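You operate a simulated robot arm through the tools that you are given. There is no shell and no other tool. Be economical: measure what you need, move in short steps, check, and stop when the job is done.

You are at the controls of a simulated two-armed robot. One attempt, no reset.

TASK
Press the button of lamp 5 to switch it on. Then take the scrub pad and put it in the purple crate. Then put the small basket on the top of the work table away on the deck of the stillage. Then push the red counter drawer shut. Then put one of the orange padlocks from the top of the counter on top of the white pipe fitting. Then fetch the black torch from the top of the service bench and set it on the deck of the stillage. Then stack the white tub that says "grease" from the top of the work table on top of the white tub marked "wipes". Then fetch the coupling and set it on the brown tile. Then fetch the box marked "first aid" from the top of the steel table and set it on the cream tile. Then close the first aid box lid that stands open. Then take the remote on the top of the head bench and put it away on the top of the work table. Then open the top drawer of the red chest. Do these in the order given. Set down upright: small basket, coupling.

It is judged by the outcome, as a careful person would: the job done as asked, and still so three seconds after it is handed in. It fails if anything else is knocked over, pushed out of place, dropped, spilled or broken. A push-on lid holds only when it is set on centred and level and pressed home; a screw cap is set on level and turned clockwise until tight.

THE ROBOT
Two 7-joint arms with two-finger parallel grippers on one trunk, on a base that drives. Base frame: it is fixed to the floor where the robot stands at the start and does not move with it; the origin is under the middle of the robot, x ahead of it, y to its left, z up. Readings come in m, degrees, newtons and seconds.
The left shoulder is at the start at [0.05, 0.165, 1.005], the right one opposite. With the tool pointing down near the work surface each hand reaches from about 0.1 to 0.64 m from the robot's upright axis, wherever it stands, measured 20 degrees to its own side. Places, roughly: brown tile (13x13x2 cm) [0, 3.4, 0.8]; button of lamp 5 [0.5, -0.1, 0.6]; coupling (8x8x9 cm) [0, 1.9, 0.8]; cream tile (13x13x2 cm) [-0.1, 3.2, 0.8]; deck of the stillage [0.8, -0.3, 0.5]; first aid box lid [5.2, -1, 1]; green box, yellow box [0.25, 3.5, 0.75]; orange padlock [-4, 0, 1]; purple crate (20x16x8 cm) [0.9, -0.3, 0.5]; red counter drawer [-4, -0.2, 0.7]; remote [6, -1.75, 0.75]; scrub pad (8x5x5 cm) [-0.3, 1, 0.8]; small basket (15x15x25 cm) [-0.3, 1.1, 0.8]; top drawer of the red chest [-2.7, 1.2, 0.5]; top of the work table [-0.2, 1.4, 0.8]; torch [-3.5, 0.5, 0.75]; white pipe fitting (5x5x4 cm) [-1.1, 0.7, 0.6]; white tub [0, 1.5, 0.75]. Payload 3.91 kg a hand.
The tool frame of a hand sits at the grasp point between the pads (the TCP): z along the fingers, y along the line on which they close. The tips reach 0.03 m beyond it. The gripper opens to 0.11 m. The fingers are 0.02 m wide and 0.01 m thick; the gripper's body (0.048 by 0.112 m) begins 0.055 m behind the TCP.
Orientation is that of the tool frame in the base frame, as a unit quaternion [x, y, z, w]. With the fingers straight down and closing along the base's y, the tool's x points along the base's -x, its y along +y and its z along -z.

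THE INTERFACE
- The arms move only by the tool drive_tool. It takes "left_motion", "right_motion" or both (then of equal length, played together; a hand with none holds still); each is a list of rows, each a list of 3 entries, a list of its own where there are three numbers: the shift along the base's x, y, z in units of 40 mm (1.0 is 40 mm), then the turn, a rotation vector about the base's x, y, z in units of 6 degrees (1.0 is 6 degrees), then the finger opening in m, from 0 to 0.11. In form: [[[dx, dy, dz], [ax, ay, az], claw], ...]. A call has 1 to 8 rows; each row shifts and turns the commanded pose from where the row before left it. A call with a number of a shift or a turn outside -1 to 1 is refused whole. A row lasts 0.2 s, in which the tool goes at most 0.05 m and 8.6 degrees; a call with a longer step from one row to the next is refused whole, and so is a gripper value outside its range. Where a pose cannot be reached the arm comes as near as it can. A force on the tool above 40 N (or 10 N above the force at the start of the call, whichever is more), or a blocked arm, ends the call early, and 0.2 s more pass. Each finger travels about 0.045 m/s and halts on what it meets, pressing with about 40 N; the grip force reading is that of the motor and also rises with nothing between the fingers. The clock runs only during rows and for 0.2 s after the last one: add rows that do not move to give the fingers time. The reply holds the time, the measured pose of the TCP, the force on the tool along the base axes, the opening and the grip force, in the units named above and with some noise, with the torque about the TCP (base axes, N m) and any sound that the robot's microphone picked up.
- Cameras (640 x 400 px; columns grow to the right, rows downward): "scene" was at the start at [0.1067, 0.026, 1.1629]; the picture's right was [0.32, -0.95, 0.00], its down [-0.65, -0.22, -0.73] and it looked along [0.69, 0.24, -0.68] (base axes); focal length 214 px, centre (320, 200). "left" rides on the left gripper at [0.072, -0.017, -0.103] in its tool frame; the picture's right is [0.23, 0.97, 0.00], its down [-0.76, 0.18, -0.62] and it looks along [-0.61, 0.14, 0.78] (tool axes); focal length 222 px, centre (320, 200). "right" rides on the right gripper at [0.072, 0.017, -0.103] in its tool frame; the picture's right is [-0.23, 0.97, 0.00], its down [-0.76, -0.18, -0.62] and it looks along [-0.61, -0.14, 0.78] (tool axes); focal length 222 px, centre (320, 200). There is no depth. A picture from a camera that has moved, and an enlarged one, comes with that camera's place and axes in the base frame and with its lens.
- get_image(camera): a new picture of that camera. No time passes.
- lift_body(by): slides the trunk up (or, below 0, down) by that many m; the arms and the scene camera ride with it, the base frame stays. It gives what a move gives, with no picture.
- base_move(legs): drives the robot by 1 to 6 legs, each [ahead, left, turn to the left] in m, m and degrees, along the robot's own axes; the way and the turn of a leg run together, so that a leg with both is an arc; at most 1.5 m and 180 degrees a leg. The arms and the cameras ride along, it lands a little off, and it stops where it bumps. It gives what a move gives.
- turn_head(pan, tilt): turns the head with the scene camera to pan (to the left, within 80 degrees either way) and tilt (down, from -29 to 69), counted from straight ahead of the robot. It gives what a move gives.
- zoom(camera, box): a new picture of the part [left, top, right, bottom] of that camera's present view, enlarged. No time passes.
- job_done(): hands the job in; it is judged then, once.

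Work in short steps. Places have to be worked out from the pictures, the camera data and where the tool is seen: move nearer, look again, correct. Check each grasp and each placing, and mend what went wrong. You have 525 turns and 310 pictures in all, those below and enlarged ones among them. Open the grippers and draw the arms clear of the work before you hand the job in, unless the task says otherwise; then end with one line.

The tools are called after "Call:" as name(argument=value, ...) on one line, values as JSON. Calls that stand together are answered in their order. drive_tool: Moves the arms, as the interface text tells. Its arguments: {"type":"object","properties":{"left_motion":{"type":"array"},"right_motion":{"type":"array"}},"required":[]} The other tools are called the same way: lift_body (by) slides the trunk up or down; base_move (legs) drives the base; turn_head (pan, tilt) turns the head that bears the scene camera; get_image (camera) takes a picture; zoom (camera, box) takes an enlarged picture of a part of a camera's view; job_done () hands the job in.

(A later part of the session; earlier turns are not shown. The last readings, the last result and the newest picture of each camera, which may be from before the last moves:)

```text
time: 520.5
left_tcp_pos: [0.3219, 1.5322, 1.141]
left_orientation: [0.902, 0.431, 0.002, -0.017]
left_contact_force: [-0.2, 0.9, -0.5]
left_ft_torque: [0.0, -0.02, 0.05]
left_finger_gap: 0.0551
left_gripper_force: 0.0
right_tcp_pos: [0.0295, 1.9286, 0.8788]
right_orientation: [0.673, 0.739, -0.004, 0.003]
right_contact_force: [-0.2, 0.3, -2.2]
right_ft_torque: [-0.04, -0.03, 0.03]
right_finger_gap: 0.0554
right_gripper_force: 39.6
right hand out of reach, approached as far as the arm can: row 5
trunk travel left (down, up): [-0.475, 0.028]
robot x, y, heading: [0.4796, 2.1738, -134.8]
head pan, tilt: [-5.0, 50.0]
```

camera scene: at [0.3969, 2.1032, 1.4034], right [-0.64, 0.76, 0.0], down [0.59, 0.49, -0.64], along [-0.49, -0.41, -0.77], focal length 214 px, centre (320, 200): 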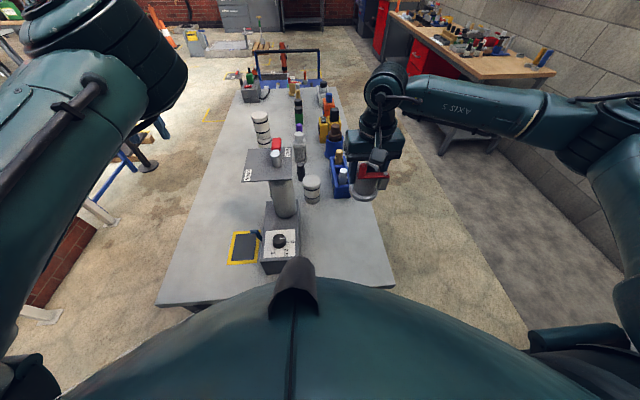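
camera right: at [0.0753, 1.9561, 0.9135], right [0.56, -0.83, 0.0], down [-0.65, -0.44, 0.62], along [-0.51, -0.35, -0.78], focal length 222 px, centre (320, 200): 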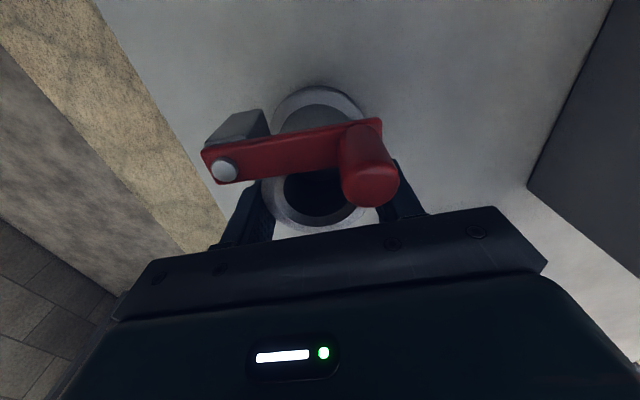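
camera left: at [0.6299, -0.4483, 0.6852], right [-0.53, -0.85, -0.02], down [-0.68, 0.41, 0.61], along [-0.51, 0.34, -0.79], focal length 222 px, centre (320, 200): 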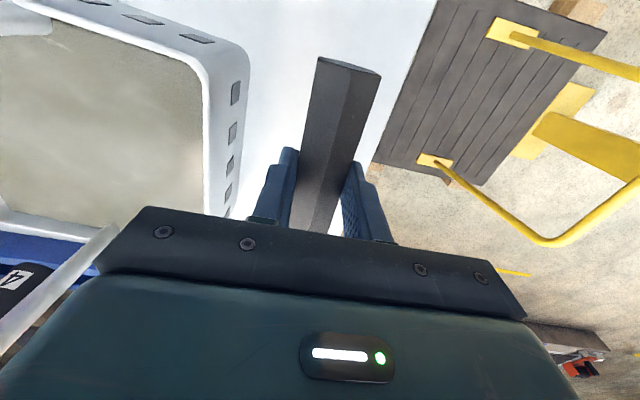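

Continue down to contact.

Call:
drive_tool(right_motion=[[[0, 0, -0.7], [0, 0, -0.1], 0.04], [[0, 0, -0.5], [0, 0, 0], 0.04], [[0, 0, -0.3], [0, 0, 0], 0.04], [[0, 0, -0.15], [0, 0, 0], 0.04]])

```text
time: 521.5
left_tcp_pos: [0.3234, 1.5337, 1.1411]
left_orientation: [0.902, 0.432, 0.002, -0.016]
left_contact_force: [0.8, 0.2, -0.3]
left_ft_torque: [-0.02, 0.02, 0.01]
left_finger_gap: 0.0549
left_gripper_force: 0.0
right_tcp_pos: [0.0275, 1.9317, 0.855]
right_orientation: [0.678, 0.735, -0.004, 0.001]
right_contact_force: [-0.4, 0.7, -2.4]
right_ft_torque: [-0.06, -0.01, 0.0]
right_finger_gap: 0.0555
right_gripper_force: 40.3
right hand out of reach, approached as far as the arm can: row 1, 2, 3, 4
trunk travel left (down, up): [-0.475, 0.028]
robot x, y, heading: [0.4788, 2.175, -134.9]
head pan, tilt: [-5.0, 50.0]
```

The yaw limit hinders; I relax yaw by 15° and go down.

Call:
drive_tool(right_motion=[[[0, 0, 0], [0, 0, -0.9], 0.04], [[0, 0, 0], [0, 0, -0.9], 0.04], [[0, 0, -0.3], [0, 0, -0.9], 0.04], [[0, 0, -0.4], [0, 0, 0], 0.04], [[0, 0, -0.3], [0, 0, 0], 0.04]])

```text
time: 522.6
left_tcp_pos: [0.3232, 1.5324, 1.1406]
left_orientation: [0.902, 0.431, 0.002, -0.016]
left_contact_force: [0.7, 0.4, -0.4]
left_ft_torque: [0.06, 0.0, 0.03]
left_finger_gap: 0.0549
left_gripper_force: 0.0
right_tcp_pos: [0.0289, 1.9306, 0.8126]
right_orientation: [0.774, 0.633, -0.003, 0.001]
right_contact_force: [-0.4, 0.3, -2.6]
right_ft_torque: [-0.02, 0.0, 0.01]
right_finger_gap: 0.0553
right_gripper_force: 40.4
trunk travel left (down, up): [-0.475, 0.028]
robot x, y, heading: [0.4757, 2.1794, -135.0]
head pan, tilt: [-5.0, 50.0]
```

Yaw is +34°. Last millimetres, then release and rise.

Call:
drive_tool(right_motion=[[[0, 0, -0.06], [0, 0, 0], 0.04], [[0, 0, -0.04], [0, 0, 0], 0.04], [[0, 0, 0], [0, 0, 0], 0.09], [[0, 0, 0], [0, 0, 0], 0.09], [[0, 0, 0.7], [0, 0, 0], 0.09], [[0, 0, 0.9], [0, 0, 0], 0.09], [[0, 0, 0.9], [0, 0, 0], 0.09], [[0, 0, 0.9], [0, 0, 0], 0.09]])

Call:
get_image(camera="right")

Call:
zoom(camera="scene", box=[280, 160, 420, 290])

```text
time: 524.5
left_tcp_pos: [0.3229, 1.5322, 1.1414]
left_orientation: [0.902, 0.432, 0.002, -0.017]
left_contact_force: [0.0, 0.3, -0.2]
left_ft_torque: [0.01, 0.0, 0.02]
left_finger_gap: 0.0548
left_gripper_force: 0.0
right_tcp_pos: [0.0285, 1.9285, 0.9474]
right_orientation: [0.774, 0.634, -0.004, 0.001]
right_contact_force: [0.1, -0.1, -0.1]
right_ft_torque: [0.02, -0.02, -0.02]
right_finger_gap: 0.09
right_gripper_force: 0.0
trunk travel left (down, up): [-0.475, 0.028]
robot x, y, heading: [0.4749, 2.1744, -134.7]
head pan, tilt: [-5.0, 50.0]
```

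```text
110 pictures are left
camera right: at [0.0592, 1.9968, 1.0496], right [0.91, -0.41, 0.0], down [-0.32, -0.71, 0.63], along [-0.26, -0.57, -0.78], focal length 222 px, centre (320, 200)
```

right: 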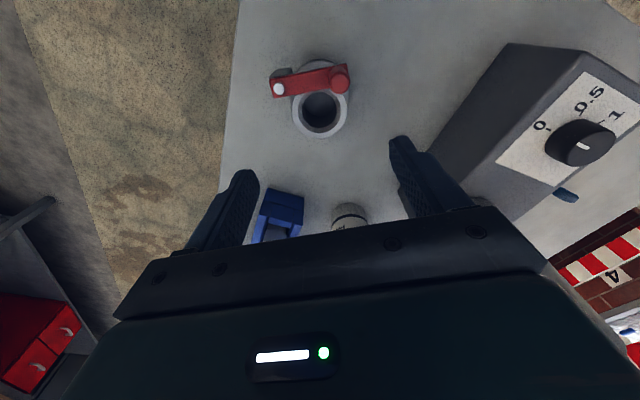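

```text
3.08 times, centred on (350, 225) of scene
camera zoom: at [0.3972, 2.1033, 1.4033], right [-0.64, 0.76, 0.0], down [0.59, 0.49, -0.64], along [-0.49, -0.41, -0.77], focal length 660 px, centre (228, 123)
```

zoom: 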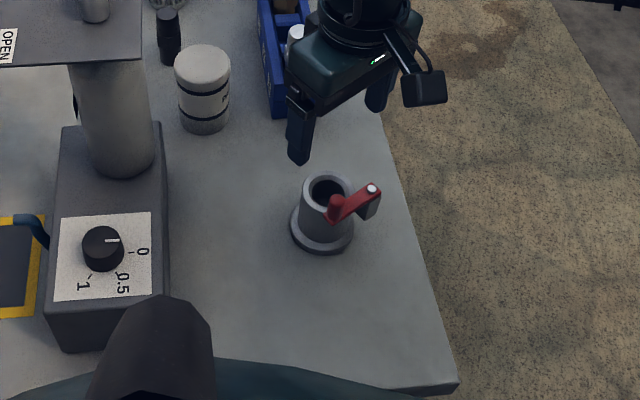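

The coupling stands with its lever now toward my right-front. If I approach facing 169°, the lever will be under my right finger side, which suits a pitched side grip (lever + tube ≈70 mm). I raise both hands and reposition.

Call:
drive_tool(right_motion=[[[0, 0, 0.9], [0, 0, -0.9], 0.09], [[0, 0, 0.9], [0, 0, -0.9], 0.09], [[0.3, 0.3, 0.6], [0, 0, -0.9], 0.09], [[0.3, 0.3, 0.4], [0, 0, -0.9], 0.09], [[0, 0, 0], [0, 0, -0.9], 0.09], [[0, 0, 0], [0, 0, -0.9], 0.09]], left_motion=[[[0, 0, 0.7], [0, 0, 0], 0.055], [[0, 0, 0.7], [0, 0, 0], 0.055], [[0, 0, 0.7], [0, 0, 0], 0.055], [[0, 0, 0.7], [0, 0, 0], 0.055], [[0, 0, 0], [0, 0, 0], 0.055], [[0, 0, 0], [0, 0, 0], 0.055]])

Call:
base_move(legs=[[-0.2, 0, 0], [0, 0, -56]])

```text
time: 525.9
left_tcp_pos: [0.3208, 1.5354, 1.2539]
left_orientation: [0.902, 0.431, 0.002, -0.017]
left_contact_force: [0.9, -0.9, 0.4]
left_ft_torque: [0.02, 0.0, 0.03]
left_finger_gap: 0.0554
left_gripper_force: 0.0
right_tcp_pos: [0.0538, 1.9537, 1.0571]
right_orientation: [0.92, 0.393, -0.006, -0.001]
right_contact_force: [1.3, -0.5, 0.7]
right_ft_torque: [0.04, -0.01, 0.02]
right_finger_gap: 0.0898
right_gripper_force: 0.0
trunk travel left (down, up): [-0.475, 0.028]
robot x, y, heading: [0.478, 2.1757, -134.8]
head pan, tilt: [-5.0, 50.0]
```

```text
time: 529.9
left_tcp_pos: [0.0016, 2.084, 1.2553]
left_orientation: [0.999, -0.039, 0.009, -0.014]
left_contact_force: [0.1, 0.5, 0.2]
left_ft_torque: [0.03, -0.02, 0.01]
left_finger_gap: 0.055
left_gripper_force: 0.1
right_tcp_pos: [0.1968, 2.5419, 1.057]
right_orientation: [0.997, -0.08, -0.004, -0.001]
right_contact_force: [-0.5, 0.9, -0.1]
right_ft_torque: [-0.01, -0.02, 0.01]
right_finger_gap: 0.0901
right_gripper_force: 0.0
trunk travel left (down, up): [-0.475, 0.028]
robot x, y, heading: [0.6187, 2.3149, 169.8]
head pan, tilt: [-5.0, 50.0]
```

I back and slide left to face the coupling from the table's right-front corner.

Call:
base_move(legs=[[-0.17, 0.58, 0]])

Call:
turn_head(pan=-10, tilt=45)

Call:
get_image(camera="scene")

```text
time: 532.7
left_tcp_pos: [0.1059, 1.6572, 1.2548]
left_orientation: [0.999, -0.043, 0.008, -0.015]
left_contact_force: [0.3, 0.2, 0.0]
left_ft_torque: [0.01, 0.04, 0.03]
left_finger_gap: 0.0551
left_gripper_force: 0.0
right_tcp_pos: [0.3027, 2.1135, 1.0585]
right_orientation: [0.996, -0.085, -0.005, -0.002]
right_contact_force: [-0.1, 0.3, -1.0]
right_ft_torque: [0.01, 0.04, 0.0]
right_finger_gap: 0.0899
right_gripper_force: 0.0
trunk travel left (down, up): [-0.475, 0.028]
robot x, y, heading: [0.7218, 1.8853, 169.2]
head pan, tilt: [-5.0, 50.0]
stopped in leg 1: the robot was blocked; the commanded pose is now the measured one
```

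```text
time: 533.3
left_tcp_pos: [0.1025, 1.6596, 1.2532]
left_orientation: [0.999, -0.043, 0.009, -0.015]
left_contact_force: [-0.4, 0.3, 0.1]
left_ft_torque: [-0.01, 0.03, 0.02]
left_finger_gap: 0.055
left_gripper_force: 0.0
right_tcp_pos: [0.3, 2.1139, 1.0569]
right_orientation: [0.996, -0.085, -0.003, -0.002]
right_contact_force: [-0.1, -0.1, 0.5]
right_ft_torque: [-0.01, 0.01, -0.01]
right_finger_gap: 0.0899
right_gripper_force: 0.0
trunk travel left (down, up): [-0.475, 0.028]
robot x, y, heading: [0.7223, 1.8873, 169.3]
head pan, tilt: [-10.0, 45.0]
```

```text
108 pictures are left
camera scene: at [0.6149, 1.9207, 1.4102], right [0.36, 0.93, 0.0], down [0.66, -0.25, -0.71], along [-0.66, 0.25, -0.71], focal length 214 px, centre (320, 200)
```

scene: 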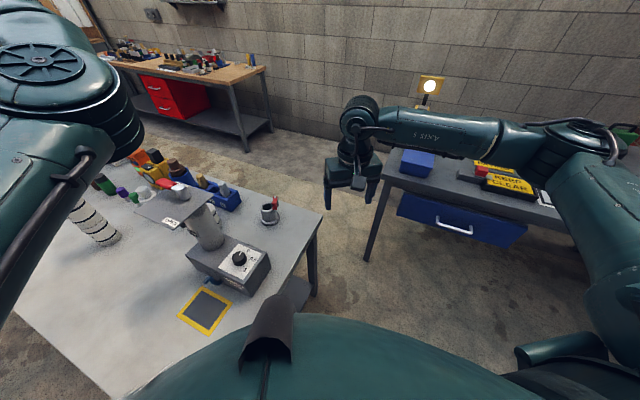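

Base is blocked here and the gas device is in the corridor. Better: go back to the table's right end, re-grip as before, and rotate the coupling the other way (lever to my left).

Call:
base_move(legs=[[0, -0.25, 0], [0, 0, 56], [0.16, -0.23, 0]])

Call:
get_image(camera="right")

```text
time: 539.2
left_tcp_pos: [0.3299, 1.5385, 1.2548]
left_orientation: [0.905, 0.426, 0.003, -0.016]
left_contact_force: [-1.0, -0.1, 0.1]
left_ft_torque: [0.0, -0.04, -0.03]
left_finger_gap: 0.0551
left_gripper_force: 0.0
right_tcp_pos: [0.0661, 1.9602, 1.0578]
right_orientation: [0.922, 0.387, -0.003, 0.0]
right_contact_force: [-0.2, -0.6, -0.5]
right_ft_torque: [0.0, -0.01, -0.02]
right_finger_gap: 0.09
right_gripper_force: 0.1
trunk travel left (down, up): [-0.475, 0.028]
robot x, y, heading: [0.4984, 2.1784, -135.3]
head pan, tilt: [-10.0, 45.0]
```

```text
107 pictures are left
camera right: at [0.13, 2.0007, 1.1601], right [0.54, -0.84, 0.0], down [-0.66, -0.42, 0.63], along [-0.53, -0.34, -0.78], focal length 222 px, centre (320, 200)
```

right: 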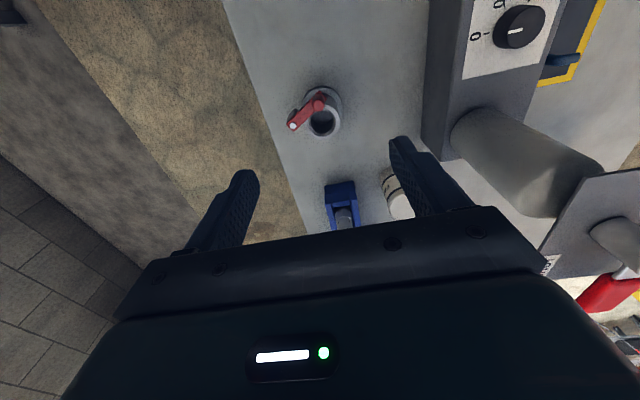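

I re-grip the coupling at the same yaw (+34°).

Call:
drive_tool(right_motion=[[[-0.15, -0.12, -0.6], [0, 0, 0.95], 0.09], [[-0.15, -0.12, -0.6], [0, 0, 0.95], 0.09], [[-0.15, -0.12, -0.7], [0, 0, 0.95], 0.09], [[-0.15, -0.12, -0.7], [0, 0, 0.95], 0.09], [[-0.15, -0.12, -0.7], [0, 0, 0.95], 0.09], [[-0.15, -0.12, -0.7], [0, 0, 0.85], 0.09]])

Call:
get_image(camera="right")

```text
time: 540.6
left_tcp_pos: [0.3301, 1.5381, 1.2543]
left_orientation: [0.905, 0.426, 0.001, -0.017]
left_contact_force: [0.3, -0.1, 0.2]
left_ft_torque: [0.04, -0.02, -0.01]
left_finger_gap: 0.055
left_gripper_force: 0.1
right_tcp_pos: [0.0338, 1.9318, 0.8965]
right_orientation: [0.77, 0.638, -0.004, 0.001]
right_contact_force: [0.0, 1.0, 0.3]
right_ft_torque: [0.01, 0.01, 0.0]
right_finger_gap: 0.09
right_gripper_force: 0.0
trunk travel left (down, up): [-0.475, 0.028]
robot x, y, heading: [0.4916, 2.179, -135.3]
head pan, tilt: [-10.0, 45.0]
```

```text
106 pictures are left
camera right: at [0.0635, 2.0005, 0.9998], right [0.92, -0.4, 0.0], down [-0.31, -0.71, 0.63], along [-0.26, -0.58, -0.78], focal length 222 px, centre (320, 200)
```

right: 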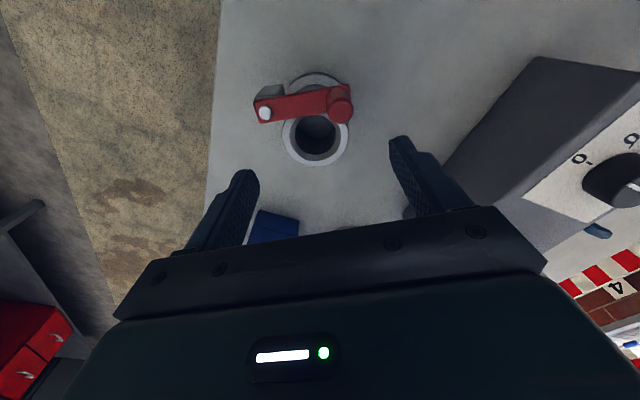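

Aligned within 5 mm; correct, descend and grip, then lift 10 cm.

Call:
drive_tool(right_motion=[[[-0.12, -0.02, -0.7], [0, 0, 0], 0.09], [[0, 0, -0.8], [0, 0, 0], 0.09], [[0, 0, -0.62], [0, 0, 0], 0.09], [[0, 0, 0], [0, 0, 0], 0.04], [[0, 0, 0], [0, 0, 0], 0.04], [[0, 0, 0], [0, 0, 0], 0.04], [[0, 0, 0.8], [0, 0, 0], 0.04], [[0, 0, 0.9], [0, 0, 0], 0.04]])

Call:
drive_tool(right_motion=[[[0, 0, 0.5], [0, 0, -1], 0.04], [[0, 0, 0], [0, 0, -1], 0.04], [[0, 0, 0], [0, 0, -1], 0.04], [[0, 0, 0], [0, 0, -1], 0.04], [[0, 0, 0], [0, 0, -1], 0.04], [[0, 0, 0], [0, 0, -1], 0.04], [[0, 0, 0], [0, 0, -1], 0.04], [[0, 0, 0], [0, 0, -1], 0.04]])

Call:
drive_tool(right_motion=[[[0, 0, 0], [0, 0, -1], 0.04], [[0, 0, 0], [0, 0, -1], 0.04], [[0, 0, 0], [0, 0, -1], 0.04], [[0, 0, 0], [0, 0, -1], 0.04], [[0, 0, 0], [0, 0, -1], 0.04], [[0, 0, 0], [0, 0, -1], 0.04], [[0, 0, 0], [0, 0, -1], 0.04], [[0, 0, 0], [0, 0, -1], 0.04]])

Call:
drive_tool(right_motion=[[[0, 0, 0], [0, 0, -1], 0.04], [[0, 0, 0], [0, 0, -1], 0.04], [[0, 0, 0], [0, 0, -1], 0.04], [[0, 0, 0], [0, 0, -1], 0.04], [[0, 0, 0], [0, 0, -0.7], 0.04]])

```text
time: 542.4
left_tcp_pos: [0.3294, 1.5383, 1.2532]
left_orientation: [0.905, 0.426, 0.003, -0.017]
left_contact_force: [-0.9, 0.1, 0.0]
left_ft_torque: [-0.01, -0.01, 0.01]
left_finger_gap: 0.0551
left_gripper_force: 0.0
right_tcp_pos: [0.0297, 1.9304, 0.8837]
right_orientation: [0.77, 0.638, -0.003, 0.002]
right_contact_force: [0.0, -0.2, -2.8]
right_ft_torque: [0.0, 0.01, 0.03]
right_finger_gap: 0.0554
right_gripper_force: 40.2
trunk travel left (down, up): [-0.475, 0.028]
robot x, y, heading: [0.494, 2.1753, -135.6]
head pan, tilt: [-10.0, 45.0]
```

```text
time: 544.2
left_tcp_pos: [0.3299, 1.5386, 1.2529]
left_orientation: [0.905, 0.425, 0.002, -0.016]
left_contact_force: [-0.7, -0.2, 0.5]
left_ft_torque: [-0.02, 0.01, 0.01]
left_finger_gap: 0.055
left_gripper_force: 0.1
right_tcp_pos: [0.0266, 1.931, 0.9]
right_orientation: [0.963, 0.268, -0.004, 0.0]
right_contact_force: [0.0, -0.2, -2.8]
right_ft_torque: [-0.02, 0.01, -0.02]
right_finger_gap: 0.0554
right_gripper_force: 39.8
trunk travel left (down, up): [-0.475, 0.028]
robot x, y, heading: [0.4916, 2.177, -135.5]
head pan, tilt: [-10.0, 45.0]
```

```text
time: 546.0
left_tcp_pos: [0.3296, 1.5387, 1.2533]
left_orientation: [0.905, 0.426, 0.002, -0.016]
left_contact_force: [0.7, -0.2, -0.2]
left_ft_torque: [0.0, 0.01, 0.01]
left_finger_gap: 0.055
left_gripper_force: 0.1
right_tcp_pos: [0.0279, 1.932, 0.9011]
right_orientation: [0.989, -0.147, -0.004, -0.003]
right_contact_force: [-0.8, -0.7, -3.5]
right_ft_torque: [-0.01, 0.0, 0.03]
right_finger_gap: 0.0553
right_gripper_force: 39.8
trunk travel left (down, up): [-0.475, 0.028]
robot x, y, heading: [0.4935, 2.1764, -135.7]
head pan, tilt: [-10.0, 45.0]
```

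```text
time: 547.2
left_tcp_pos: [0.3296, 1.5375, 1.2533]
left_orientation: [0.904, 0.426, 0.002, -0.017]
left_contact_force: [0.2, -0.7, 0.0]
left_ft_torque: [0.03, -0.04, -0.02]
left_finger_gap: 0.0549
left_gripper_force: 0.1
right_tcp_pos: [0.0274, 1.932, 0.8998]
right_orientation: [0.924, -0.382, -0.003, -0.003]
right_contact_force: [-0.6, 0.4, -3.3]
right_ft_torque: [0.01, 0.01, -0.03]
right_finger_gap: 0.0555
right_gripper_force: 39.7
trunk travel left (down, up): [-0.475, 0.028]
robot x, y, heading: [0.4931, 2.174, -135.4]
head pan, tilt: [-10.0, 45.0]
```

The negative range is wide. I continue to -180° so that the lever ends up on the far side.

Call:
drive_tool(right_motion=[[[0, 0, 0], [0, 0, -1], 0.04], [[0, 0, 0], [0, 0, -1], 0.04], [[0, 0, 0], [0, 0, -1], 0.04], [[0, 0, 0], [0, 0, -1], 0.04], [[0, 0, 0], [0, 0, -1], 0.04], [[0, 0, 0], [0, 0, -1], 0.04], [[0, 0, 0], [0, 0, -1], 0.04], [[0, 0, 0], [0, 0, -1], 0.04]])

Call:
drive_tool(right_motion=[[[0, 0, 0], [0, 0, -1], 0.04], [[0, 0, 0], [0, 0, -1], 0.04], [[0, 0, 0], [0, 0, -1], 0.04], [[0, 0, 0], [0, 0, -1], 0.04], [[0, 0, 0], [0, 0, -1], 0.04], [[0, 0, 0], [0, 0, -1], 0.04], [[0, 0, 0], [0, 0, -1], 0.04]])

Call:
zoom(camera="scene", box=[280, 160, 460, 300])

```text
time: 549.0
left_tcp_pos: [0.3307, 1.538, 1.2537]
left_orientation: [0.904, 0.426, 0.002, -0.017]
left_contact_force: [-0.2, 0.0, -0.1]
left_ft_torque: [-0.04, 0.03, -0.02]
left_finger_gap: 0.0552
left_gripper_force: 0.2
right_tcp_pos: [0.0261, 1.931, 0.8997]
right_orientation: [-0.688, 0.726, 0.001, 0.004]
right_contact_force: [0.3, 0.4, -2.0]
right_ft_torque: [0.0, 0.01, -0.01]
right_finger_gap: 0.0555
right_gripper_force: 39.9
trunk travel left (down, up): [-0.475, 0.028]
robot x, y, heading: [0.4942, 2.1759, -135.2]
head pan, tilt: [-10.0, 45.0]
```

```text
time: 550.6
left_tcp_pos: [0.3306, 1.5386, 1.2525]
left_orientation: [0.904, 0.426, 0.002, -0.017]
left_contact_force: [1.5, -0.2, 0.4]
left_ft_torque: [-0.01, 0.01, 0.02]
left_finger_gap: 0.0548
left_gripper_force: 0.1
right_tcp_pos: [0.0263, 1.9304, 0.9004]
right_orientation: [-0.382, 0.924, 0.0, 0.005]
right_contact_force: [0.2, -1.0, -2.5]
right_ft_torque: [-0.01, -0.04, 0.01]
right_finger_gap: 0.0555
right_gripper_force: 40.3
trunk travel left (down, up): [-0.475, 0.028]
robot x, y, heading: [0.4952, 2.1753, -135.2]
head pan, tilt: [-10.0, 45.0]
```

```text
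2.86 times, centred on (370, 230) of scene
camera zoom: at [0.405, 2.109, 1.4102], right [-0.57, 0.82, 0.0], down [0.58, 0.4, -0.71], along [-0.58, -0.4, -0.71], focal length 613 px, centre (177, 114)
```

zoom: 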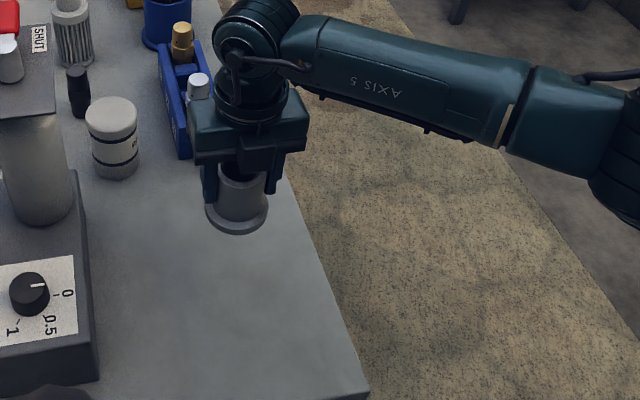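

Lever is now on the far side, and the wrist camera too, so a forward-pitched grip will have free space below. I set the coupling down, release, and back the hand off.

Call:
drive_tool(right_motion=[[[0, 0, -0.8], [0, 0, 0], 0.04], [[0, 0, -0.8], [0, 0, 0], 0.04], [[0, 0, -0.5], [0, 0, 0], 0.04], [[0, 0, -0.12], [0, 0, 0], 0.04], [[0, 0, -0.06], [0, 0, 0], 0.04]])

Call:
drive_tool(right_motion=[[[0, 0, 0], [0, 0, 0], 0.095], [[0, 0, 0], [0, 0, 0], 0.095], [[0, 0, 0.8], [0, 0, 0], 0.095], [[0, 0, 0.9], [0, 0, 0], 0.095], [[0.3, 0.3, 0.9], [0, 0, 0], 0.095], [[0.5, 0.5, 0.5], [0, 0, 0], 0.095], [[0.6, 0.6, 0], [0, 0, 0], 0.095], [[0.6, 0.6, 0], [0, 0, 0], 0.095]])

Call:
zoom(camera="scene", box=[280, 160, 460, 300])

```text
time: 551.8
left_tcp_pos: [0.3307, 1.5395, 1.2556]
left_orientation: [0.905, 0.426, 0.002, -0.015]
left_contact_force: [0.8, -0.2, -0.5]
left_ft_torque: [-0.01, 0.02, 0.0]
left_finger_gap: 0.0548
left_gripper_force: 0.0
right_tcp_pos: [0.0278, 1.9309, 0.811]
right_orientation: [-0.383, 0.924, -0.001, 0.001]
right_contact_force: [0.6, 5.2, 20.8]
right_ft_torque: [1.02, -0.17, 0.08]
right_finger_gap: 0.0555
right_gripper_force: 39.9
trunk travel left (down, up): [-0.475, 0.028]
robot x, y, heading: [0.4967, 2.179, -135.4]
head pan, tilt: [-10.0, 45.0]
```

```text
time: 553.6
left_tcp_pos: [0.33, 1.5392, 1.2548]
left_orientation: [0.905, 0.425, 0.001, -0.016]
left_contact_force: [1.4, -0.2, 0.9]
left_ft_torque: [0.02, 0.0, -0.02]
left_finger_gap: 0.0551
left_gripper_force: 0.0
right_tcp_pos: [0.1094, 2.0129, 0.9311]
right_orientation: [-0.383, 0.924, 0.0, 0.004]
right_contact_force: [0.2, 0.1, 0.0]
right_ft_torque: [0.01, 0.0, 0.01]
right_finger_gap: 0.0949
right_gripper_force: 0.0
trunk travel left (down, up): [-0.475, 0.028]
robot x, y, heading: [0.4964, 2.1773, -135.4]
head pan, tilt: [-10.0, 45.0]
```

```text
2.86 times, centred on (370, 230) of scene
camera zoom: at [0.4055, 2.1096, 1.4103], right [-0.57, 0.82, 0.0], down [0.58, 0.4, -0.71], along [-0.58, -0.4, -0.71], focal length 613 px, centre (177, 114)
```

zoom: 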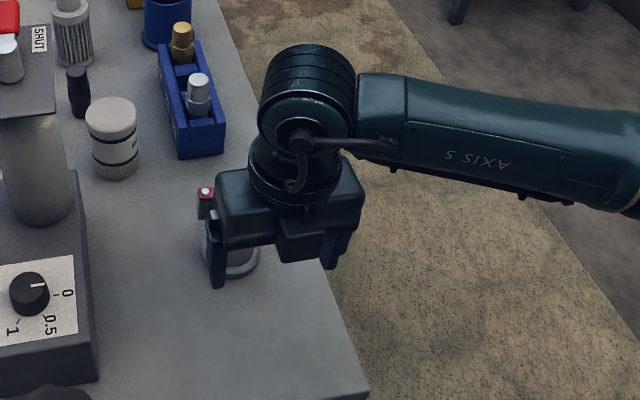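

I back the base 0.15 m, then pitch the open hand forward ~66° in free air.

Call:
base_move(legs=[[-0.15, 0, 0]])

Call:
drive_tool(right_motion=[[[-0.2, -0.2, 0.5], [-0.7, 0.71, 0], 0.1], [[-0.2, -0.2, 0.5], [-0.7, 0.71, 0], 0.1], [[-0.2, -0.2, 0.5], [-0.7, 0.71, 0], 0.1], [[-0.2, -0.2, 0.3], [-0.7, 0.71, 0], 0.1], [[-0.2, -0.2, 0], [-0.7, 0.71, 0], 0.1], [[0, 0, 0], [-0.7, 0.71, 0], 0.1], [[0, 0, 0], [-0.7, 0.71, 0], 0.1], [[0, 0, 0], [-0.7, 0.71, 0], 0.1]])

Call:
drive_tool(right_motion=[[[0, 0, 0], [-0.7, 0.71, 0], 0.1], [[0, 0, 0], [-0.7, 0.71, 0], 0.1], [[0, 0, 0], [-0.7, 0.71, 0], 0.1]])

Call:
get_image(camera="scene")

Call:
get_image(camera="right")

```text
time: 555.0
left_tcp_pos: [0.4394, 1.6459, 1.2545]
left_orientation: [0.905, 0.426, 0.001, -0.016]
left_contact_force: [0.1, 0.2, -0.3]
left_ft_torque: [-0.02, -0.03, 0.03]
left_finger_gap: 0.0551
left_gripper_force: 0.1
right_tcp_pos: [0.2175, 2.1203, 0.9315]
right_orientation: [-0.382, 0.924, -0.001, 0.004]
right_contact_force: [-0.3, -0.4, -0.2]
right_ft_torque: [-0.03, 0.02, -0.01]
right_finger_gap: 0.095
right_gripper_force: 0.0
trunk travel left (down, up): [-0.475, 0.028]
robot x, y, heading: [0.6045, 2.2845, -135.6]
head pan, tilt: [-10.0, 45.0]
```

```text
time: 556.8
left_tcp_pos: [0.4385, 1.6453, 1.2527]
left_orientation: [0.905, 0.426, 0.002, -0.017]
left_contact_force: [0.6, -0.6, -0.3]
left_ft_torque: [-0.03, -0.01, 0.0]
left_finger_gap: 0.0554
left_gripper_force: 0.1
right_tcp_pos: [0.1777, 2.0785, 1.0037]
right_orientation: [-0.35, 0.845, -0.153, -0.373]
right_contact_force: [-0.6, 0.6, 0.3]
right_ft_torque: [0.03, 0.03, 0.0]
right_finger_gap: 0.0999
right_gripper_force: 0.0
trunk travel left (down, up): [-0.475, 0.028]
robot x, y, heading: [0.601, 2.2822, -135.9]
head pan, tilt: [-10.0, 45.0]
```

```text
time: 557.5
left_tcp_pos: [0.4399, 1.6451, 1.2531]
left_orientation: [0.905, 0.426, 0.002, -0.017]
left_contact_force: [0.9, -0.4, -0.3]
left_ft_torque: [0.03, -0.01, 0.01]
left_finger_gap: 0.0552
left_gripper_force: 0.0
right_tcp_pos: [0.2056, 2.0622, 1.0019]
right_orientation: [-0.358, 0.833, -0.187, -0.378]
right_contact_force: [0.2, 0.1, -0.1]
right_ft_torque: [0.04, 0.01, 0.01]
right_finger_gap: 0.1
right_gripper_force: 0.2
right hand out of reach, approached as far as the arm can: row 1, 2, 3
trunk travel left (down, up): [-0.475, 0.028]
robot x, y, heading: [0.6042, 2.2833, -135.6]
head pan, tilt: [-10.0, 45.0]
```

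```text
103 pictures are left
camera scene: at [0.5146, 2.2156, 1.4102], right [-0.57, 0.82, 0.0], down [0.58, 0.4, -0.71], along [-0.58, -0.4, -0.71], focal length 214 px, centre (320, 200)
```

scene: 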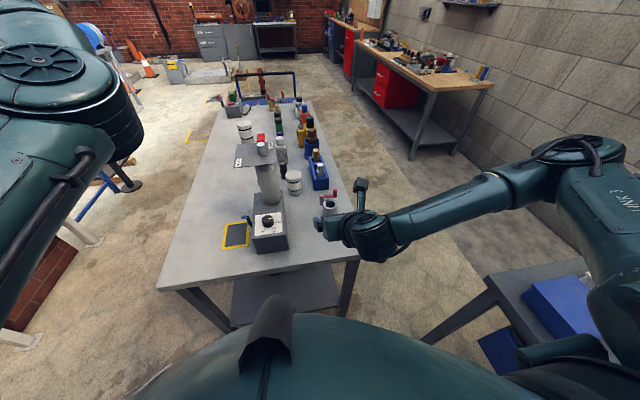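

```text
102 pictures are left
camera right: at [0.2115, 2.1008, 1.1228], right [-0.61, 0.76, -0.21], down [0.79, 0.59, -0.17], along [-0.01, -0.28, -0.96], focal length 222 px, centre (320, 200)
```

right: 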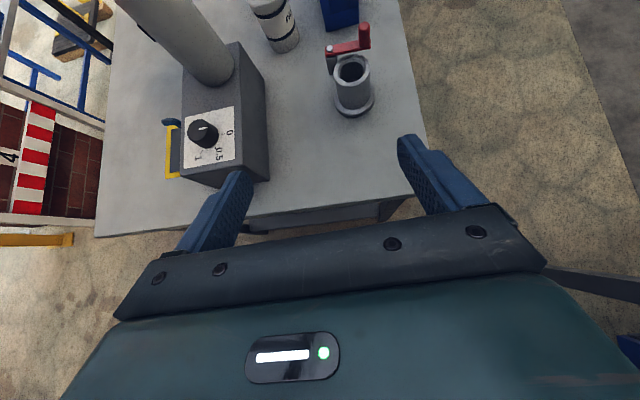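

Pitch reached 50° here; it should open up when more extended. I move to a pre-grasp point behind/above the coupling with a bit more pitch.

Call:
drive_tool(right_motion=[[[-0.64, -0.37, -0.6], [0, 0, 0], 0.1], [[-0.64, -0.37, -0.6], [-0.5, 0.5, 0], 0.1], [[-0.64, -0.37, -0.6], [-0.5, 0.5, 0], 0.1], [[-0.64, -0.37, -0.6], [-0.5, 0.5, 0], 0.1], [[-0.64, -0.37, -0.6], [0, 0, 0], 0.1]])

Call:
get_image(camera="right")

Call:
zoom(camera="scene", box=[260, 140, 440, 280])

```text
time: 558.8
left_tcp_pos: [0.4377, 1.6452, 1.2541]
left_orientation: [0.905, 0.425, 0.002, -0.017]
left_contact_force: [-0.3, 0.7, -0.8]
left_ft_torque: [-0.01, 0.0, -0.01]
left_finger_gap: 0.055
left_gripper_force: 0.0
right_tcp_pos: [0.1415, 1.913, 0.9447]
right_orientation: [-0.338, 0.787, -0.217, -0.468]
right_contact_force: [0.9, -0.1, 0.4]
right_ft_torque: [-0.04, -0.04, 0.02]
right_finger_gap: 0.1001
right_gripper_force: 0.1
right hand out of reach, approached as far as the arm can: row 2, 3, 4, 5
trunk travel left (down, up): [-0.475, 0.028]
robot x, y, heading: [0.6043, 2.2857, -135.6]
head pan, tilt: [-10.0, 45.0]
```

```text
101 pictures are left
camera right: at [0.1652, 1.9694, 1.0566], right [-0.64, 0.73, -0.23], down [0.75, 0.54, -0.38], along [-0.15, -0.41, -0.9], focal length 222 px, centre (320, 200)
```

right: 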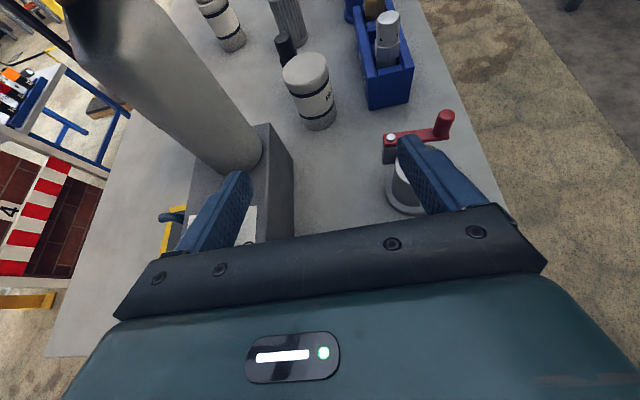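

```text
2.86 times, centred on (350, 210) of scene
camera zoom: at [0.5134, 2.2162, 1.4102], right [-0.56, 0.83, 0.0], down [0.58, 0.4, -0.71], along [-0.58, -0.4, -0.71], focal length 613 px, centre (234, 171)
```

zoom: 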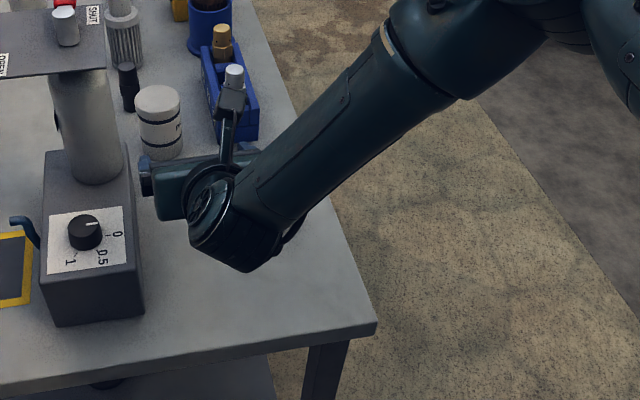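

The 180°-yaw pitched pose hits wrist limits and drifts toward the gas device. I lift away, untilt, and will instead pitch with the natural yaw (lever is already on the far side).

Call:
drive_tool(right_motion=[[[0, 0, 0.8], [0, 0, 0], 0.1], [[-0.2, 0.3, 0.8], [0.7, -0.71, 0], 0.1], [[-0.2, 0.3, 0.5], [0.7, -0.71, 0], 0.1], [[-0.1, 0.3, 0.3], [0.7, -0.71, 0], 0.1], [[0, 0, 0], [0.7, -0.71, 0], 0.1], [[0, 0, 0], [0.7, -0.71, 0], 0.1], [[0, 0, 0], [0.7, -0.71, 0], 0.1], [[0, 0, 0], [0.7, -0.71, 0], 0.1]])

Call:
drive_tool(right_motion=[[[0, 0, 0], [0.7, -0.71, 0], 0.1], [[0, 0, 0], [0.7, -0.71, 0], 0.1]])

```text
time: 560.5
left_tcp_pos: [0.4396, 1.6459, 1.2543]
left_orientation: [0.905, 0.426, 0.003, -0.016]
left_contact_force: [0.2, -0.3, 0.2]
left_ft_torque: [0.03, -0.02, 0.01]
left_finger_gap: 0.0549
left_gripper_force: 0.0
right_tcp_pos: [0.12, 1.9481, 1.0419]
right_orientation: [-0.38, 0.907, -0.099, -0.153]
right_contact_force: [0.7, -0.4, -0.3]
right_ft_torque: [0.01, 0.0, 0.0]
right_finger_gap: 0.1001
right_gripper_force: 0.0
trunk travel left (down, up): [-0.475, 0.028]
robot x, y, heading: [0.5995, 2.282, -135.7]
head pan, tilt: [-10.0, 45.0]
```

```text
time: 561.1
left_tcp_pos: [0.4389, 1.6447, 1.2534]
left_orientation: [0.905, 0.426, 0.003, -0.017]
left_contact_force: [-0.2, 1.5, 0.3]
left_ft_torque: [-0.02, 0.0, 0.03]
left_finger_gap: 0.0551
left_gripper_force: 0.0
right_tcp_pos: [0.119, 1.9477, 1.0417]
right_orientation: [-0.38, 0.921, -0.061, -0.057]
right_contact_force: [-0.1, -0.5, 0.8]
right_ft_torque: [0.0, 0.0, 0.05]
right_finger_gap: 0.1
right_gripper_force: 0.1
trunk travel left (down, up): [-0.475, 0.028]
robot x, y, heading: [0.6021, 2.2862, -135.6]
head pan, tilt: [-10.0, 45.0]
```

I level the hand and rotate the yaw back +180° to natural.

Call:
drive_tool(right_motion=[[[0.1, 0.3, 0], [0.75, -0.28, 0], 0.1], [[0.1, 0.3, 0], [0.75, -0.28, 0], 0.1], [[0.1, 0.3, 0], [0, 0, 1], 0.1], [[0.1, 0.3, 0], [0, 0, 1], 0.1], [[0.1, 0.3, 0], [0, 0, 1], 0.1], [[0.1, 0.3, 0], [0, 0, 1], 0.1], [[0, 0.3, 0], [0, 0, 1], 0.1], [[0, 0.2, 0], [0, 0, 1], 0.1]])

Call:
drive_tool(right_motion=[[[0, 0, 0], [0, 0, 1], 0.1], [[0, 0, 0], [0, 0, 1], 0.1], [[0, 0, 0], [0, 0, 1], 0.1], [[0, 0, 0], [0, 0, 1], 0.1], [[0, 0, 0], [0, 0, 1], 0.1], [[0, 0, 0], [0, 0, 1], 0.1], [[0, 0, 0], [0, 0, 1], 0.1], [[0, 0, 0], [0, 0, 1], 0.1]])

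Call:
drive_tool(right_motion=[[[0, 0, 0], [0, 0, 1], 0.1], [[0, 0, 0], [0, 0, 1], 0.1], [[0, 0, 0], [0, 0, 1], 0.1], [[0, 0, 0], [0, 0, 1], 0.1], [[0, 0, 0], [0, 0, 1], 0.1], [[0, 0, 0], [0, 0, 1], 0.1], [[0, 0, 0], [0, 0, 1], 0.1], [[0, 0, 0], [0, 0, 1], 0.1]])

Call:
drive_tool(right_motion=[[[0, 0, 0], [0, 0, 1], 0.1], [[0, 0, 0], [0, 0, 1], 0.1], [[0, 0, 0], [0, 0, 1], 0.1], [[0, 0, 0], [0, 0, 1], 0.1], [[0, 0, 0], [0, 0, 1], 0.1], [[0, 0, 0], [0, 0, 1], 0.1], [[0, 0, 0], [0, 0, 1], 0.1], [[0, 0, 0], [0, 0, 1], 0.1]])

```text
time: 563.0
left_tcp_pos: [0.4383, 1.6455, 1.2527]
left_orientation: [0.905, 0.425, 0.002, -0.016]
left_contact_force: [-0.1, -0.6, 0.0]
left_ft_torque: [-0.01, 0.01, 0.0]
left_finger_gap: 0.0547
left_gripper_force: 0.1
right_tcp_pos: [0.1427, 2.0387, 1.0412]
right_orientation: [-0.649, 0.761, 0.001, -0.002]
right_contact_force: [-0.6, 0.3, 0.1]
right_ft_torque: [0.01, -0.02, 0.0]
right_finger_gap: 0.0999
right_gripper_force: 0.1
trunk travel left (down, up): [-0.475, 0.028]
robot x, y, heading: [0.605, 2.2845, -135.6]
head pan, tilt: [-10.0, 45.0]
```

```text
time: 564.8
left_tcp_pos: [0.4382, 1.6457, 1.2532]
left_orientation: [0.905, 0.424, 0.002, -0.017]
left_contact_force: [0.7, 0.3, -0.3]
left_ft_torque: [-0.02, -0.02, 0.0]
left_finger_gap: 0.055
left_gripper_force: 0.0
right_tcp_pos: [0.1419, 2.039, 1.0408]
right_orientation: [0.903, -0.43, 0.0, 0.002]
right_contact_force: [0.2, -0.4, 0.0]
right_ft_torque: [-0.03, -0.01, -0.02]
right_finger_gap: 0.0999
right_gripper_force: 0.1
trunk travel left (down, up): [-0.475, 0.028]
robot x, y, heading: [0.6046, 2.2834, -135.5]
head pan, tilt: [-10.0, 45.0]
```

```text
time: 566.5
left_tcp_pos: [0.4381, 1.645, 1.2536]
left_orientation: [0.905, 0.425, 0.002, -0.016]
left_contact_force: [-0.6, 0.2, -0.2]
left_ft_torque: [0.01, -0.03, 0.02]
left_finger_gap: 0.0549
left_gripper_force: 0.1
right_tcp_pos: [0.1427, 2.0376, 1.0415]
right_orientation: [1.0, -0.026, 0.001, 0.001]
right_contact_force: [0.0, 0.1, 0.8]
right_ft_torque: [0.02, 0.0, 0.0]
right_finger_gap: 0.1001
right_gripper_force: 0.1
trunk travel left (down, up): [-0.475, 0.028]
robot x, y, heading: [0.6011, 2.2833, -135.7]
head pan, tilt: [-10.0, 45.0]
```

```text
time: 568.4
left_tcp_pos: [0.4375, 1.6459, 1.2545]
left_orientation: [0.905, 0.425, 0.002, -0.016]
left_contact_force: [-0.2, -0.8, -0.3]
left_ft_torque: [0.0, -0.01, -0.04]
left_finger_gap: 0.0552
left_gripper_force: 0.0
right_tcp_pos: [0.1437, 2.0379, 1.0421]
right_orientation: [0.924, 0.382, 0.001, 0.001]
right_contact_force: [-0.5, 0.2, -0.1]
right_ft_torque: [-0.01, 0.0, -0.01]
right_finger_gap: 0.1002
right_gripper_force: 0.1
trunk travel left (down, up): [-0.475, 0.028]
robot x, y, heading: [0.6044, 2.2804, -135.6]
head pan, tilt: [-10.0, 45.0]
```

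Now I pitch the natural-yaw hand 60° forward while extending, staying high.

Call:
drive_tool(right_motion=[[[-0.4, -0.4, 0], [-0.7, 0.71, 0], 0.1], [[-0.4, -0.4, 0], [-0.7, 0.71, 0], 0.1], [[-0.4, -0.4, 0], [-0.7, 0.71, 0], 0.1], [[-0.4, -0.4, 0], [-0.7, 0.71, 0], 0.1], [[-0.3, -0.3, 0], [-0.7, 0.71, 0], 0.1], [[0, 0, 0], [-0.7, 0.71, 0], 0.1], [[0, 0, 0], [-0.7, 0.71, 0], 0.1], [[0, 0, 0], [-0.7, 0.71, 0], 0.1]])

Call:
drive_tool(right_motion=[[[0, 0, 0], [-0.7, 0.71, 0], 0.1], [[0, 0, 0], [-0.7, 0.71, 0], 0.1]])

Call:
get_image(camera="scene")

```text
time: 570.1
left_tcp_pos: [0.4383, 1.646, 1.2537]
left_orientation: [0.905, 0.426, 0.002, -0.017]
left_contact_force: [-0.3, 0.5, -0.5]
left_ft_torque: [0.01, 0.0, -0.01]
left_finger_gap: 0.0551
left_gripper_force: 0.0
right_tcp_pos: [0.0676, 1.9637, 1.0428]
right_orientation: [0.844, 0.35, -0.376, 0.155]
right_contact_force: [-0.5, -0.5, 0.4]
right_ft_torque: [0.02, 0.06, 0.03]
right_finger_gap: 0.1
right_gripper_force: 0.1
trunk travel left (down, up): [-0.475, 0.028]
robot x, y, heading: [0.6038, 2.2867, -135.6]
head pan, tilt: [-10.0, 45.0]
```

```text
time: 570.8
left_tcp_pos: [0.4392, 1.6442, 1.2544]
left_orientation: [0.905, 0.425, 0.002, -0.017]
left_contact_force: [0.1, 0.1, 0.5]
left_ft_torque: [0.01, -0.01, -0.01]
left_finger_gap: 0.0548
left_gripper_force: 0.1
right_tcp_pos: [0.0672, 1.9619, 1.043]
right_orientation: [0.801, 0.331, -0.461, 0.189]
right_contact_force: [0.4, 0.5, 0.5]
right_ft_torque: [-0.03, 0.03, 0.0]
right_finger_gap: 0.1001
right_gripper_force: 0.1
trunk travel left (down, up): [-0.475, 0.028]
robot x, y, heading: [0.6034, 2.2815, -135.5]
head pan, tilt: [-10.0, 45.0]
```

```text
99 pictures are left
camera scene: at [0.5144, 2.216, 1.4103], right [-0.57, 0.82, 0.0], down [0.58, 0.4, -0.71], along [-0.58, -0.4, -0.71], focal length 214 px, centre (320, 200)
```

scene: 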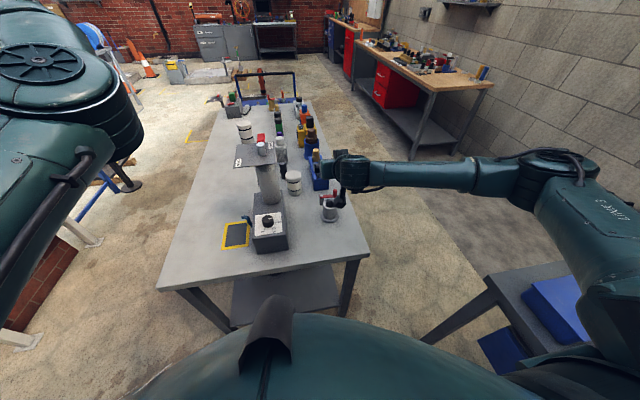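

Pitched 60° cleanly. I go to the pre-grasp point behind the coupling.

Call:
drive_tool(right_motion=[[[0.21, 0.245, -0.9], [0, 0, 0], 0.1], [[0.21, 0.245, -0.9], [0, 0, 0], 0.1], [[0.21, 0.245, -0.9], [0, 0, 0], 0.1], [[0.21, 0.245, -0.9], [0, 0, 0], 0.1], [[0.21, 0.245, -0.9], [0, 0, 0], 0.1]])

Call:
get_image(camera="right")

Call:
zoom(camera="scene", box=[270, 150, 400, 260])

```text
time: 572.0
left_tcp_pos: [0.4398, 1.6454, 1.254]
left_orientation: [0.905, 0.425, 0.001, -0.017]
left_contact_force: [0.2, -0.1, 0.5]
left_ft_torque: [0.01, 0.06, 0.0]
left_finger_gap: 0.0551
left_gripper_force: 0.1
right_tcp_pos: [0.0809, 1.9743, 0.9892]
right_orientation: [0.803, 0.331, -0.46, 0.185]
right_contact_force: [0.4, -0.6, 0.1]
right_ft_torque: [-0.04, -0.01, -0.02]
right_finger_gap: 0.1
right_gripper_force: 0.0
right hand out of reach, approached as far as the arm can: row 2, 3, 4, 5
trunk travel left (down, up): [-0.475, 0.028]
robot x, y, heading: [0.6028, 2.2784, -135.5]
head pan, tilt: [-10.0, 45.0]
```

```text
98 pictures are left
camera right: at [0.1815, 2.0515, 0.9789], right [0.6, -0.78, 0.19], down [-0.01, 0.23, 0.97], along [-0.8, -0.59, 0.13], focal length 222 px, centre (320, 200)
```

right: 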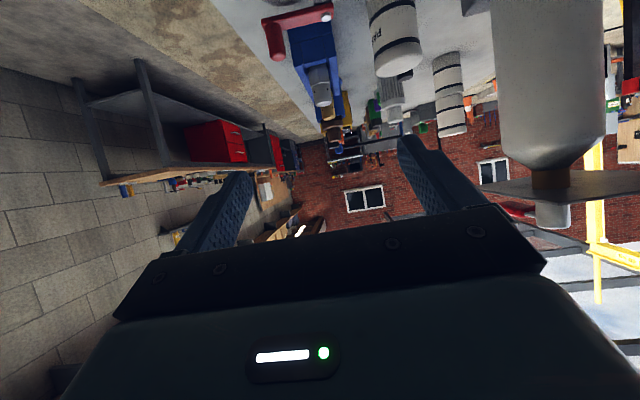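

```text
3.64 times, centred on (335, 205) of scene
camera zoom: at [0.5146, 2.216, 1.4103], right [-0.56, 0.83, 0.0], down [0.58, 0.4, -0.71], along [-0.58, -0.4, -0.71], focal length 780 px, centre (266, 182)
```

zoom: 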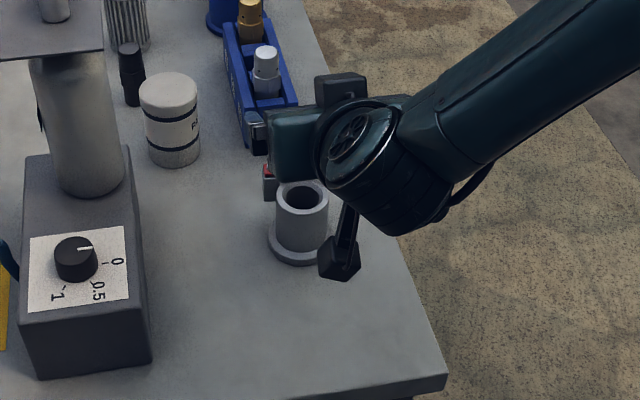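

The trunk is too high for a low pitched grip (wrist limit). I lower the trunk in two steps while raising the hands relative to it.

Call:
drive_tool(right_motion=[[[0.1, 0.1, 0.8], [0, 0, 0], 0.1], [[0.1, 0.1, 0.8], [0, 0, 0], 0.1], [[0.1, 0.1, 0.8], [0, 0, 0], 0.1], [[0.1, 0.1, 0.8], [0, 0, 0], 0.1]])

Call:
lift_body(by=-0.15)

Call:
drive_tool(right_motion=[[[0.1, 0.1, 0.8], [0, 0, 0], 0.1], [[0.1, 0.1, 0.8], [0, 0, 0], 0.1], [[0.1, 0.1, 0.8], [0, 0, 0], 0.1], [[0, 0, 0.6], [0, 0, 0], 0.1]], left_motion=[[[0, 0, 0.8], [0, 0, 0], 0.055], [[0, 0, 0.8], [0, 0, 0], 0.055], [[0, 0, 0.8], [0, 0, 0], 0.055], [[0, 0, 0.8], [0, 0, 0], 0.055]])

Call:
lift_body(by=-0.13)

```text
time: 573.0
left_tcp_pos: [0.4381, 1.6467, 1.2528]
left_orientation: [0.905, 0.425, 0.001, -0.017]
left_contact_force: [0.2, -0.1, 0.3]
left_ft_torque: [0.01, 0.0, -0.03]
left_finger_gap: 0.055
left_gripper_force: 0.1
right_tcp_pos: [0.099, 1.9926, 1.1188]
right_orientation: [0.801, 0.333, -0.46, 0.189]
right_contact_force: [0.3, -0.4, 0.4]
right_ft_torque: [0.02, 0.0, 0.01]
right_finger_gap: 0.1
right_gripper_force: 0.0
trunk travel left (down, up): [-0.475, 0.028]
robot x, y, heading: [0.603, 2.2808, -135.7]
head pan, tilt: [-10.0, 45.0]
```

```text
time: 574.7
left_tcp_pos: [0.4373, 1.6449, 1.1041]
left_orientation: [0.905, 0.426, 0.002, -0.017]
left_contact_force: [-0.1, 0.9, -0.1]
left_ft_torque: [0.04, 0.05, 0.04]
left_finger_gap: 0.0551
left_gripper_force: 0.1
right_tcp_pos: [0.0975, 1.9913, 0.969]
right_orientation: [0.801, 0.331, -0.461, 0.189]
right_contact_force: [0.3, 0.7, 0.3]
right_ft_torque: [0.0, -0.01, 0.02]
right_finger_gap: 0.1
right_gripper_force: 0.0
trunk travel left (down, up): [-0.325, 0.178]
robot x, y, heading: [0.6031, 2.2816, -135.7]
head pan, tilt: [-10.0, 45.0]
```

```text
time: 575.7
left_tcp_pos: [0.4393, 1.647, 1.2115]
left_orientation: [0.905, 0.425, 0.001, -0.015]
left_contact_force: [-0.5, 0.3, 0.5]
left_ft_torque: [-0.01, 0.0, -0.01]
left_finger_gap: 0.0552
left_gripper_force: 0.1
left hand out of reach, approached as far as the arm can: row 4
right_tcp_pos: [0.1118, 2.0039, 1.0905]
right_orientation: [0.801, 0.332, -0.461, 0.188]
right_contact_force: [0.2, 0.4, 0.3]
right_ft_torque: [0.0, 0.03, 0.01]
right_finger_gap: 0.1001
right_gripper_force: 0.0
trunk travel left (down, up): [-0.325, 0.178]
robot x, y, heading: [0.6029, 2.284, -135.6]
head pan, tilt: [-10.0, 45.0]
```

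```text
time: 577.3
left_tcp_pos: [0.438, 1.6479, 1.0808]
left_orientation: [0.905, 0.425, 0.002, -0.016]
left_contact_force: [-0.2, 0.0, 0.5]
left_ft_torque: [0.0, 0.02, 0.0]
left_finger_gap: 0.0549
left_gripper_force: 0.1
right_tcp_pos: [0.1114, 2.004, 0.962]
right_orientation: [0.801, 0.332, -0.461, 0.189]
right_contact_force: [-0.3, -0.3, 0.1]
right_ft_torque: [0.01, 0.0, 0.0]
right_finger_gap: 0.1002
right_gripper_force: 0.0
trunk travel left (down, up): [-0.195, 0.308]
robot x, y, heading: [0.6062, 2.2854, -135.6]
head pan, tilt: [-10.0, 45.0]
```

Trunk is low now. I lower to the pre-grasp height and look.

Call:
drive_tool(right_motion=[[[0, 0.05, -0.8], [0, 0, 0], 0.1], [[0, 0.05, -0.8], [0, 0, 0], 0.1], [[0, 0.05, -0.8], [0, 0, 0], 0.1]])

Call:
get_image(camera="right")

Call:
zoom(camera="scene", box=[270, 150, 400, 260])

```text
time: 578.1
left_tcp_pos: [0.439, 1.6476, 1.0813]
left_orientation: [0.905, 0.426, 0.002, -0.016]
left_contact_force: [0.5, 0.3, -0.2]
left_ft_torque: [-0.02, -0.01, 0.02]
left_finger_gap: 0.0549
left_gripper_force: 0.1
right_tcp_pos: [0.1145, 2.0122, 0.8663]
right_orientation: [0.801, 0.331, -0.462, 0.189]
right_contact_force: [0.3, -0.2, -0.6]
right_ft_torque: [0.05, 0.02, -0.01]
right_finger_gap: 0.0999
right_gripper_force: 0.1
trunk travel left (down, up): [-0.195, 0.308]
robot x, y, heading: [0.6012, 2.2801, -135.7]
head pan, tilt: [-10.0, 45.0]
```

```text
96 pictures are left
camera right: at [0.2149, 2.0881, 0.8568], right [0.61, -0.77, 0.19], down [-0.01, 0.23, 0.97], along [-0.79, -0.59, 0.13], focal length 222 px, centre (320, 200)
```

right: 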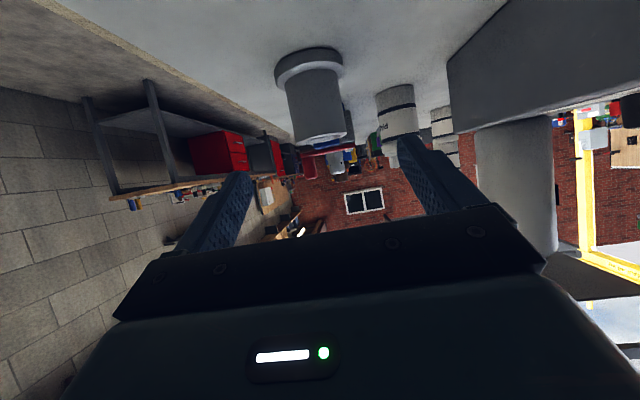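

```text
3.64 times, centred on (335, 205) of scene
camera zoom: at [0.5141, 2.2162, 1.1303], right [-0.56, 0.83, 0.0], down [0.58, 0.4, -0.71], along [-0.58, -0.4, -0.71], focal length 780 px, centre (266, 182)
```

zoom: 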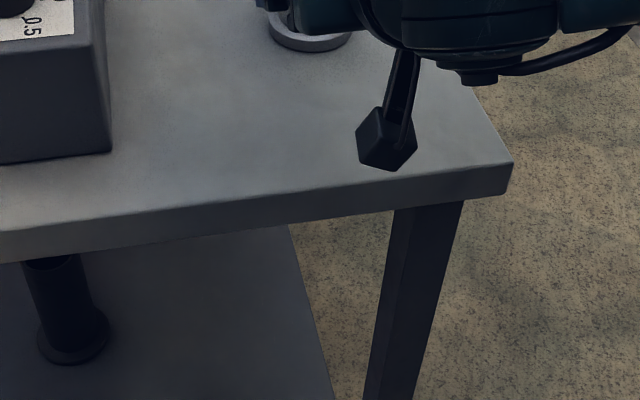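

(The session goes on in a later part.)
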